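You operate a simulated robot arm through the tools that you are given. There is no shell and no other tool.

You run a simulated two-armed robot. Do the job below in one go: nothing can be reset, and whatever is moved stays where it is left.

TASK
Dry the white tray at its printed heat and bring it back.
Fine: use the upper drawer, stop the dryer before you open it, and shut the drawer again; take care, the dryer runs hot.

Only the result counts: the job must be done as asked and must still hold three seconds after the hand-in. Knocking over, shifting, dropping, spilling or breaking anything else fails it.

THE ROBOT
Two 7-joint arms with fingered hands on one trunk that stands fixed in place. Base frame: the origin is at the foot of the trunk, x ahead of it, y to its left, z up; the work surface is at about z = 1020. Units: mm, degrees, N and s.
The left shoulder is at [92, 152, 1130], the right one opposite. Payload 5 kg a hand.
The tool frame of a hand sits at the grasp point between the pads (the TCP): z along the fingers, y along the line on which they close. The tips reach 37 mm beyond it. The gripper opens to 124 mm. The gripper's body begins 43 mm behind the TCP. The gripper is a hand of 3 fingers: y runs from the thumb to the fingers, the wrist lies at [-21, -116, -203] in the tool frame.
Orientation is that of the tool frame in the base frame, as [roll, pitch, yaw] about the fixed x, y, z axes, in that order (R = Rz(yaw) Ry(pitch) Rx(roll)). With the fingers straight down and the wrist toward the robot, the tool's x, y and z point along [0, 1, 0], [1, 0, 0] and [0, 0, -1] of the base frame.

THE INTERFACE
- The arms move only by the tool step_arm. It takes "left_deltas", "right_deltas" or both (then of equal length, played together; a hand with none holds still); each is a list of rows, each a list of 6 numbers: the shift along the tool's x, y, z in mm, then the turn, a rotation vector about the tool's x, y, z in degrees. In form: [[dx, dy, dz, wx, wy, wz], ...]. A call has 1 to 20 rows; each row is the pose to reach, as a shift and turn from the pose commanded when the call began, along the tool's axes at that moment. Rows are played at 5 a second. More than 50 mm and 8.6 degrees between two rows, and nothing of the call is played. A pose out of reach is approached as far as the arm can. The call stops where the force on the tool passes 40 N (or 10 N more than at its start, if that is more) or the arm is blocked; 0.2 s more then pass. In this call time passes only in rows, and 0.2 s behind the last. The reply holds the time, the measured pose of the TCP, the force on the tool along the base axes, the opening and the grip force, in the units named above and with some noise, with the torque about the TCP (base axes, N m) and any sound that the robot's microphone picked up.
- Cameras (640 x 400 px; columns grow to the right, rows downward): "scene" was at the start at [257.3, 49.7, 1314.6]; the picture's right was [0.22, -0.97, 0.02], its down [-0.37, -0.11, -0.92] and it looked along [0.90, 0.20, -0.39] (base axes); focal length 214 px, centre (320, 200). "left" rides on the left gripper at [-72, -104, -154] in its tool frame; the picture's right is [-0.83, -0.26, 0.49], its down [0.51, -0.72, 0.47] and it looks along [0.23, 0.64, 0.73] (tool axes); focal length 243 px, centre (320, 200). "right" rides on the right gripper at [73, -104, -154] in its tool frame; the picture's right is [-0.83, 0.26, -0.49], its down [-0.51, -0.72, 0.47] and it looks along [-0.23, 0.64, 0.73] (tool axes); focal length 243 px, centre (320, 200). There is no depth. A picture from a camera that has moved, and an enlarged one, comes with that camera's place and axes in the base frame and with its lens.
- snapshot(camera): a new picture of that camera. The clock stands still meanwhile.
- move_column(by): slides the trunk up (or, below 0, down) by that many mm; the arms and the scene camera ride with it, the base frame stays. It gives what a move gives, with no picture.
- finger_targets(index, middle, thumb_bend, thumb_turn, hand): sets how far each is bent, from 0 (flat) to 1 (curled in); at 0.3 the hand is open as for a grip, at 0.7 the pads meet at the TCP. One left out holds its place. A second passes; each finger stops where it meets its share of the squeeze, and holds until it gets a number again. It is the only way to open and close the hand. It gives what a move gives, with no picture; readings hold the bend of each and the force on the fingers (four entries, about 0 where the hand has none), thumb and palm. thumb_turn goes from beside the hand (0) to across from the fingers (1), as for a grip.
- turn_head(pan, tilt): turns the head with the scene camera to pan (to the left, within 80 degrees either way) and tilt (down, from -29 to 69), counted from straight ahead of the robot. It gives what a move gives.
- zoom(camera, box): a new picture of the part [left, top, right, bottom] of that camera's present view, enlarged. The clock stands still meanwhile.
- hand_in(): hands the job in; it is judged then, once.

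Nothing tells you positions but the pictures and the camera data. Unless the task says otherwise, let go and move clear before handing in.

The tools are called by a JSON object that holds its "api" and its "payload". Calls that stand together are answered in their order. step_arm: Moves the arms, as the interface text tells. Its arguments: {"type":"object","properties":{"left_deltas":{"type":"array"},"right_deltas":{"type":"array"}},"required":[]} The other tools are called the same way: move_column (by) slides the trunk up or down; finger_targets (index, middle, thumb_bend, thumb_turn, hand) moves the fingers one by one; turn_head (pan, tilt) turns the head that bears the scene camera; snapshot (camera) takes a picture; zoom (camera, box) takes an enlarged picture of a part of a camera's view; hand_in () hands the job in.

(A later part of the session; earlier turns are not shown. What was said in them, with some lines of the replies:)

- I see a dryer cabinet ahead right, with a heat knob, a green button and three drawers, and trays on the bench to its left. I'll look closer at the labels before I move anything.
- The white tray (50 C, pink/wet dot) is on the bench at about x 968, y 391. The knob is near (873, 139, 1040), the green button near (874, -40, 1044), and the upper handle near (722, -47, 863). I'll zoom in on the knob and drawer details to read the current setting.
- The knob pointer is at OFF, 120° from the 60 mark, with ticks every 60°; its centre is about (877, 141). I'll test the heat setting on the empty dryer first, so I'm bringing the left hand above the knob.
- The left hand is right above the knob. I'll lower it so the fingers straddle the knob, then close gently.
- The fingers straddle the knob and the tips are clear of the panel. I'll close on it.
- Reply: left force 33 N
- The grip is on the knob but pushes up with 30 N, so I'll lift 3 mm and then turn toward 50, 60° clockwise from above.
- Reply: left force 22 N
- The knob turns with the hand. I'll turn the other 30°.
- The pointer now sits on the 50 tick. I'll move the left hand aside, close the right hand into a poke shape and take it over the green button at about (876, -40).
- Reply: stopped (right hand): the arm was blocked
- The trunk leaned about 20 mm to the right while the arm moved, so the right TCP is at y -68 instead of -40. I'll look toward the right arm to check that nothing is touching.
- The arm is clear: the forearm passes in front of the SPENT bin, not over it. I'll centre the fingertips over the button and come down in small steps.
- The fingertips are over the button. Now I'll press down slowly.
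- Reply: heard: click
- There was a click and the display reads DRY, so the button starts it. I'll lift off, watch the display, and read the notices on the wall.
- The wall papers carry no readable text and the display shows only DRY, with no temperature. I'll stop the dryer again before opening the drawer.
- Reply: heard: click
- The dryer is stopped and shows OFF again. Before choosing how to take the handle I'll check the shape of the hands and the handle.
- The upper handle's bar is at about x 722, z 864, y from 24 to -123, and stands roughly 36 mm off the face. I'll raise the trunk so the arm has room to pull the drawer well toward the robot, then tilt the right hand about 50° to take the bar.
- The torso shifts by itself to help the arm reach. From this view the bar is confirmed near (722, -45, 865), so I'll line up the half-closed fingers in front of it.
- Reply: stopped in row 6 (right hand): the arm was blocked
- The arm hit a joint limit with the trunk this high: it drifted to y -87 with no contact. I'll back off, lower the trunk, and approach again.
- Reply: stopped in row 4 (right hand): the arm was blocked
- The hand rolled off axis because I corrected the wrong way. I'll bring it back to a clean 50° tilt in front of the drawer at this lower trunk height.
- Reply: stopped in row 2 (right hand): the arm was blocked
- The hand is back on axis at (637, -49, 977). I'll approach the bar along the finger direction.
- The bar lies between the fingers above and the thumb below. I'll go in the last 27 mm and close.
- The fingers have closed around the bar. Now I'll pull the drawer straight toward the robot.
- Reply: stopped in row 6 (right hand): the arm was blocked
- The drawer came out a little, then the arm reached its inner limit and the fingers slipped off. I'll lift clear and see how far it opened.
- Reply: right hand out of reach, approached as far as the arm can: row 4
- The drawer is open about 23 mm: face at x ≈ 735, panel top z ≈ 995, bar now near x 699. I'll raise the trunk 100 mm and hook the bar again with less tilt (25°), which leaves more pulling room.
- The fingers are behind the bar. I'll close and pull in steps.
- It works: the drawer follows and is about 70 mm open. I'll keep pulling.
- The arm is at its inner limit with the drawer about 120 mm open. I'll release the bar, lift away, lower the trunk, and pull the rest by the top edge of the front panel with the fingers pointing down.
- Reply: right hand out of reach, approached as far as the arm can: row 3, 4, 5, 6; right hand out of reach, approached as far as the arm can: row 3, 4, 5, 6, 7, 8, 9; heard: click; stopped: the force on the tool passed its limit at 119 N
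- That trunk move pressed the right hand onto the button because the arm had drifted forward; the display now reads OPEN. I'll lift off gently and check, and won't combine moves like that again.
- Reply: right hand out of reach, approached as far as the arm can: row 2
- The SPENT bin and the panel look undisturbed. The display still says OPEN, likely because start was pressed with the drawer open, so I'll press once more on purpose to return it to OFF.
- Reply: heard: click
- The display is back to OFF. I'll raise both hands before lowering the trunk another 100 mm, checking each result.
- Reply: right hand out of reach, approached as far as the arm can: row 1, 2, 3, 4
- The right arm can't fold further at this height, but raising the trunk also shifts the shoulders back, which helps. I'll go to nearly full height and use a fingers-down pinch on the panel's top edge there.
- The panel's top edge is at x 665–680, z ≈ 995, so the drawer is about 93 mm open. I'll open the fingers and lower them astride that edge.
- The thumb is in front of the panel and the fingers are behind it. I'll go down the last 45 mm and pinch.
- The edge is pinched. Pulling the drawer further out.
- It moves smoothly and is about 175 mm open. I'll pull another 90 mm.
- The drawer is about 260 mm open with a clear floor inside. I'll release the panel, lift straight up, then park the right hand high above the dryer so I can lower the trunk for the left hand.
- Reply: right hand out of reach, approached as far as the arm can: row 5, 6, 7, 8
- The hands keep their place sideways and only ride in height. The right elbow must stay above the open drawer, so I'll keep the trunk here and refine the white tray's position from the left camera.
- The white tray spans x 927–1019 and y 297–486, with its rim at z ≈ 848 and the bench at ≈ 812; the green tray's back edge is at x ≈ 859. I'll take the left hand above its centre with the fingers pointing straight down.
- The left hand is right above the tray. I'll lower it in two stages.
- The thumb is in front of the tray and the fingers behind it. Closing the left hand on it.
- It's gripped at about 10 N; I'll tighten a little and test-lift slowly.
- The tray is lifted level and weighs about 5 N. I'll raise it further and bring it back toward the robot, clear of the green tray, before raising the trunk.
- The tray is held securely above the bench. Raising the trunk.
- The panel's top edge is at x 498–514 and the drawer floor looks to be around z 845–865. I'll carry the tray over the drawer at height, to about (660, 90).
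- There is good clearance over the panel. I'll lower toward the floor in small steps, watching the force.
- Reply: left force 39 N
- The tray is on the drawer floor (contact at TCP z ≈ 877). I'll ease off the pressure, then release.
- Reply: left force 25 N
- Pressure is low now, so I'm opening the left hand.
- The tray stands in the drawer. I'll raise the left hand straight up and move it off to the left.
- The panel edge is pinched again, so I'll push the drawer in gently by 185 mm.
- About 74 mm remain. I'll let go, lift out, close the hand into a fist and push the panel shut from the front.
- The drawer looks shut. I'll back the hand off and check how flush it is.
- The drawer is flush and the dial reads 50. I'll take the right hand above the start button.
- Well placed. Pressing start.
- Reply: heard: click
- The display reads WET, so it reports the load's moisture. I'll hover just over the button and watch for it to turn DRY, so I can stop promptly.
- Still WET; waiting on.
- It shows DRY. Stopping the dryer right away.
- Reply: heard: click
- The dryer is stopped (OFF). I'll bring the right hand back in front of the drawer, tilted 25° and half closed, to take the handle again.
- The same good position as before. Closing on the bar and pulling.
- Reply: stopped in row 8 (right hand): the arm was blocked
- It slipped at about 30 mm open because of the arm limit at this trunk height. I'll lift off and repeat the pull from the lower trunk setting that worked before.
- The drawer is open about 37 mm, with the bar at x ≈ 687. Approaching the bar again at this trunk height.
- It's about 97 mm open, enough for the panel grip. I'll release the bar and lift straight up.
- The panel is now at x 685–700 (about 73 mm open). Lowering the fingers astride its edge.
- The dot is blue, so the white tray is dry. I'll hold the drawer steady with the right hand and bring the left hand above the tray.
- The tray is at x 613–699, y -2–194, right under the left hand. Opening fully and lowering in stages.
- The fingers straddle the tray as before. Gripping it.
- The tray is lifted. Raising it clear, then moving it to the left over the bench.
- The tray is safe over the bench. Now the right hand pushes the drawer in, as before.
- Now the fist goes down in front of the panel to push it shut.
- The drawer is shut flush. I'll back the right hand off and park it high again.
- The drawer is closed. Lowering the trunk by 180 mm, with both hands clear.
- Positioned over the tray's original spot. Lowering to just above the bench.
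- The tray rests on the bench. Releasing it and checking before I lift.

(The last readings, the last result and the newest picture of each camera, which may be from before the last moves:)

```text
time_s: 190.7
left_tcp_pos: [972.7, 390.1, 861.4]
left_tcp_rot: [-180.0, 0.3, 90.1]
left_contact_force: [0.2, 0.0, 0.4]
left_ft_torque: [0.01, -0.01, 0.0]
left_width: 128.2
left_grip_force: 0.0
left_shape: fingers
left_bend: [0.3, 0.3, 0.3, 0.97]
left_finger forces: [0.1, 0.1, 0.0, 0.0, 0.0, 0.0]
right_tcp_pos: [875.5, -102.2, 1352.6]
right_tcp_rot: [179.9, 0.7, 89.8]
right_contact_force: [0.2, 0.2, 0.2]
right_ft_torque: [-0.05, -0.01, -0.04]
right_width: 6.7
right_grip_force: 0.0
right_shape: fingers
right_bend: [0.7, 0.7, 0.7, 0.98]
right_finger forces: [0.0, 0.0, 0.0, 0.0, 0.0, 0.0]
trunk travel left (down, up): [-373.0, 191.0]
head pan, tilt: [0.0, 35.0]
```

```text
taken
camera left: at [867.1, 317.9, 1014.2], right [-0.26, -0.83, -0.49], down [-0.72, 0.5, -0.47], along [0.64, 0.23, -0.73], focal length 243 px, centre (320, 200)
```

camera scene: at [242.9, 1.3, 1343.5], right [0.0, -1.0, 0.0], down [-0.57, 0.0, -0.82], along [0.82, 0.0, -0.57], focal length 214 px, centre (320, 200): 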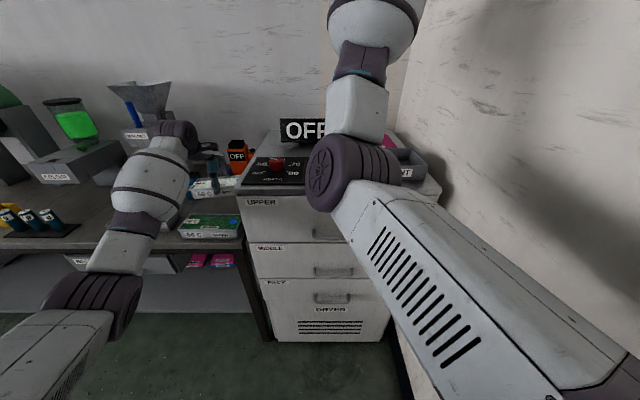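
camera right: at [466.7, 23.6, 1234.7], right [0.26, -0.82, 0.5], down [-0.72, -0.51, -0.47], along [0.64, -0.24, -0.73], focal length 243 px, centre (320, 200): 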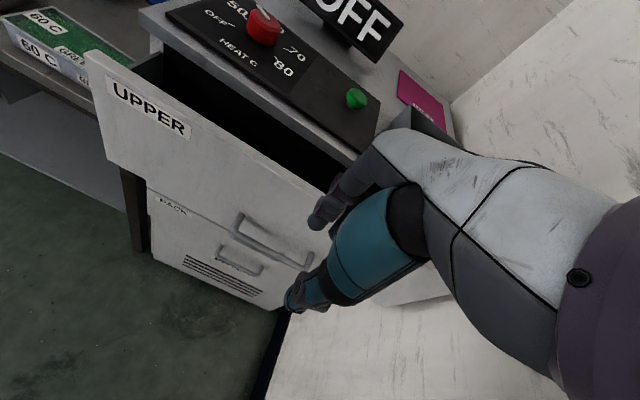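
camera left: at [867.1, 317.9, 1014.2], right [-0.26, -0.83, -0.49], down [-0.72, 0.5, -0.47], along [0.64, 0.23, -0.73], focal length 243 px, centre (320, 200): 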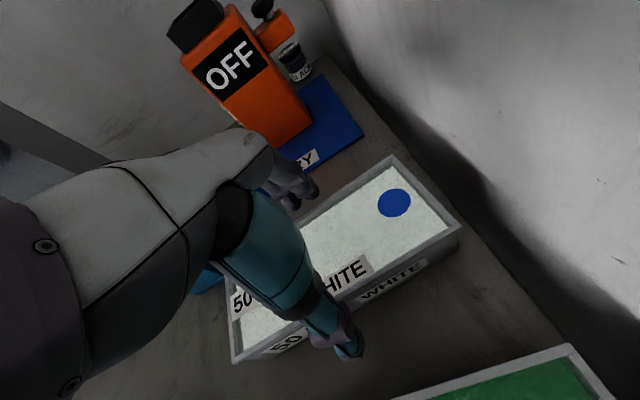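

{"api": "step_arm", "payload": {"left_deltas": [[0, 0, -25, 0, 0, 0], [0, 0, -60, 0, 0, 0], [0, 0, -100, 0, 0, 0], [0, 0, -137, 0, 0, 0]]}}

{"api": "snapshot", "payload": {"camera": "left"}}

```text
time_s: 191.7
left_tcp_pos: [972.8, 391.1, 998.2]
left_tcp_rot: [-180.0, 0.4, 90.1]
left_contact_force: [-0.5, 0.4, -0.8]
left_ft_torque: [0.03, 0.0, -0.04]
left_width: 128.5
left_grip_force: 0.0
left_shape: fingers
left_bend: [0.3, 0.3, 0.3, 0.97]
left_finger forces: [0.0, 0.1, 0.0, 0.1, 0.1, 0.0]
right_tcp_pos: [874.5, -102.8, 1353.6]
right_tcp_rot: [179.8, 0.7, 89.9]
right_contact_force: [0.5, -0.4, 0.0]
right_ft_torque: [0.02, -0.03, 0.0]
right_width: 6.6
right_grip_force: 0.0
right_shape: fingers
right_bend: [0.7, 0.7, 0.7, 0.98]
right_finger forces: [0.1, 0.1, 0.0, 0.1, 0.0, 0.1]
trunk travel left (down, up): [-373.0, 191.0]
head pan, tilt: [0.0, 35.0]
```

```text
taken
camera left: at [867.2, 319.1, 1151.9], right [-0.26, -0.83, -0.49], down [-0.72, 0.5, -0.47], along [0.64, 0.23, -0.73], focal length 243 px, centre (320, 200)
```

left: 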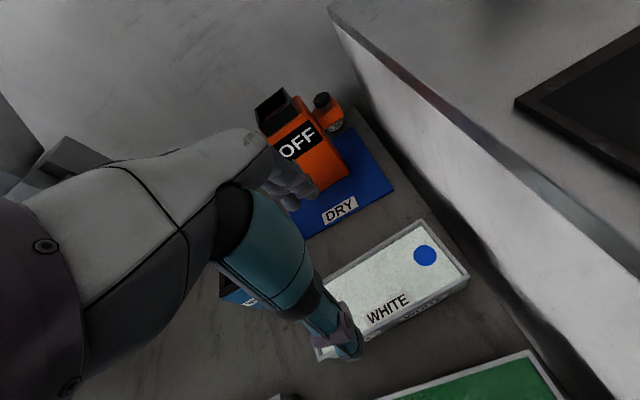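

The tray is back on its spot, level, with its blue dot showing. Moving the left hand clear and doing a final check.

{"api": "step_arm", "payload": {"left_deltas": [[0, -10, -40, 0, 0, 0], [0, -30, -80, 0, 0, 0], [0, -60, -120, 0, 0, 0], [0, -90, -160, 0, 0, 0], [0, -120, -200, 0, 0, 0], [0, -150, -240, 0, 0, 0]]}}

{"api": "turn_head", "payload": {"pan": 15, "tilt": 35}}

{"api": "snapshot", "payload": {"camera": "scene"}}

{"api": "snapshot", "payload": {"camera": "right"}}

{"api": "snapshot", "payload": {"camera": "left"}}

```text
time_s: 193.1
left_tcp_pos: [820.9, 393.2, 1239.4]
left_tcp_rot: [179.9, 0.5, 90.0]
left_contact_force: [-1.2, -0.3, -0.5]
left_ft_torque: [0.04, -0.03, -0.03]
left_width: 128.5
left_grip_force: 0.1
left_shape: fingers
left_bend: [0.3, 0.3, 0.3, 0.97]
left_finger forces: [0.1, 0.1, 0.0, 0.0, 0.1, 0.1]
right_tcp_pos: [872.7, -103.6, 1354.7]
right_tcp_rot: [179.8, 0.7, 89.9]
right_contact_force: [-1.3, 0.5, 0.0]
right_ft_torque: [-0.04, -0.04, -0.01]
right_width: 6.7
right_grip_force: 0.1
right_shape: fingers
right_bend: [0.7, 0.7, 0.7, 0.98]
right_finger forces: [0.1, 0.0, 0.0, 0.1, 0.0, 0.1]
trunk travel left (down, up): [-373.0, 191.0]
head pan, tilt: [0.0, 35.0]
```

```text
time_s: 193.8
left_tcp_pos: [823.4, 393.3, 1237.9]
left_tcp_rot: [-180.0, 0.3, 90.1]
left_contact_force: [-0.4, 0.0, -1.0]
left_ft_torque: [0.01, 0.02, -0.02]
left_width: 128.7
left_grip_force: 0.1
left_shape: fingers
left_bend: [0.3, 0.3, 0.3, 0.97]
left_finger forces: [0.0, 0.0, 0.0, 0.0, 0.0, 0.0]
right_tcp_pos: [875.6, -103.4, 1352.0]
right_tcp_rot: [179.9, 0.7, 89.9]
right_contact_force: [0.3, 0.1, -0.2]
right_ft_torque: [-0.01, 0.01, -0.02]
right_width: 6.7
right_grip_force: 0.0
right_shape: fingers
right_bend: [0.7, 0.7, 0.7, 0.98]
right_finger forces: [0.1, 0.0, 0.1, 0.0, 0.0, 0.1]
trunk travel left (down, up): [-373.0, 191.0]
head pan, tilt: [15.0, 35.0]
```

```text
taken
camera scene: at [239.3, 23.0, 1343.6], right [0.26, -0.97, 0.0], down [-0.55, -0.15, -0.82], along [0.79, 0.21, -0.57], focal length 214 px, centre (320, 200)
```

scene: 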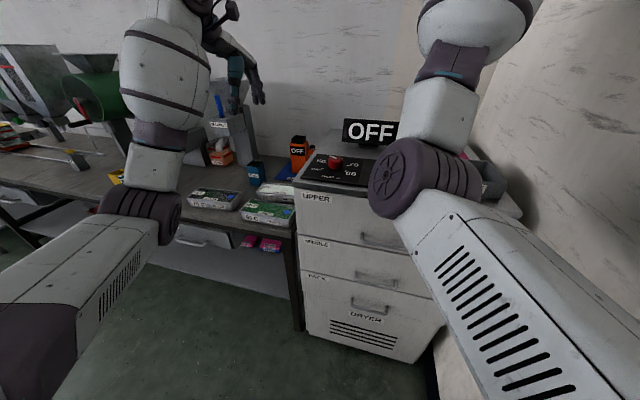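

```text
taken
camera right: at [771.9, -28.9, 1505.3], right [0.26, -0.82, 0.5], down [-0.72, -0.51, -0.47], along [0.64, -0.24, -0.73], focal length 243 px, centre (320, 200)
```

right: 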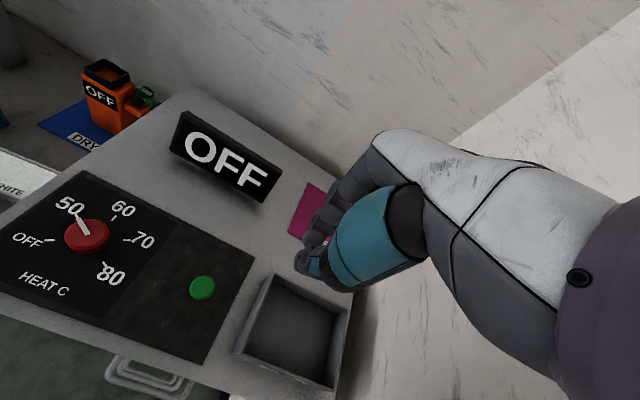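

```text
taken
camera left: at [718.2, 320.8, 1391.1], right [-0.26, -0.83, -0.49], down [-0.72, 0.5, -0.47], along [0.64, 0.23, -0.73], focal length 243 px, centre (320, 200)
```

left: 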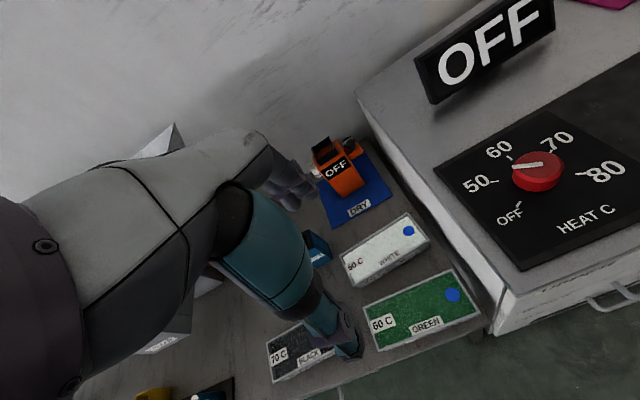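

The white tray is dry and back in its place, the upper drawer is shut, the dryer shows OFF, and both hands are clear. Everything else is where it was, so I'm handing in.

{"api": "hand_in", "payload": {}}

```text
The job is handed in.
```

The white tray was dried at 50 C in the upper drawer and is back on the bench, about 7 mm to the right of where it started. Its indicator dot turned from pink to blue, and I stopped the dryer as soon as the display read DRY.

The dryer was off each time before I opened the drawer. It now shows OFF with the drawer shut flush, and both hands are clear.

- **Accidental press:** While I was lowering the trunk, the right hand pressed the start button with the drawer open and still empty, at up to 119 N. The display showed OPEN; I pressed again and it went back to OFF. The button and display worked normally afterwards.
- **Short empty run:** I also ran the dryer empty for about 3 seconds at 50 C at the start, to see what the display shows. It gives no temperature, so 50 C is the dial setting, not a reading. I took "runs hot" as a caution only and did not set the dial lower.
- **Heat knob:** I left it at 50, not turned back to OFF.

Nothing else looked moved or spilled in the final pictures.
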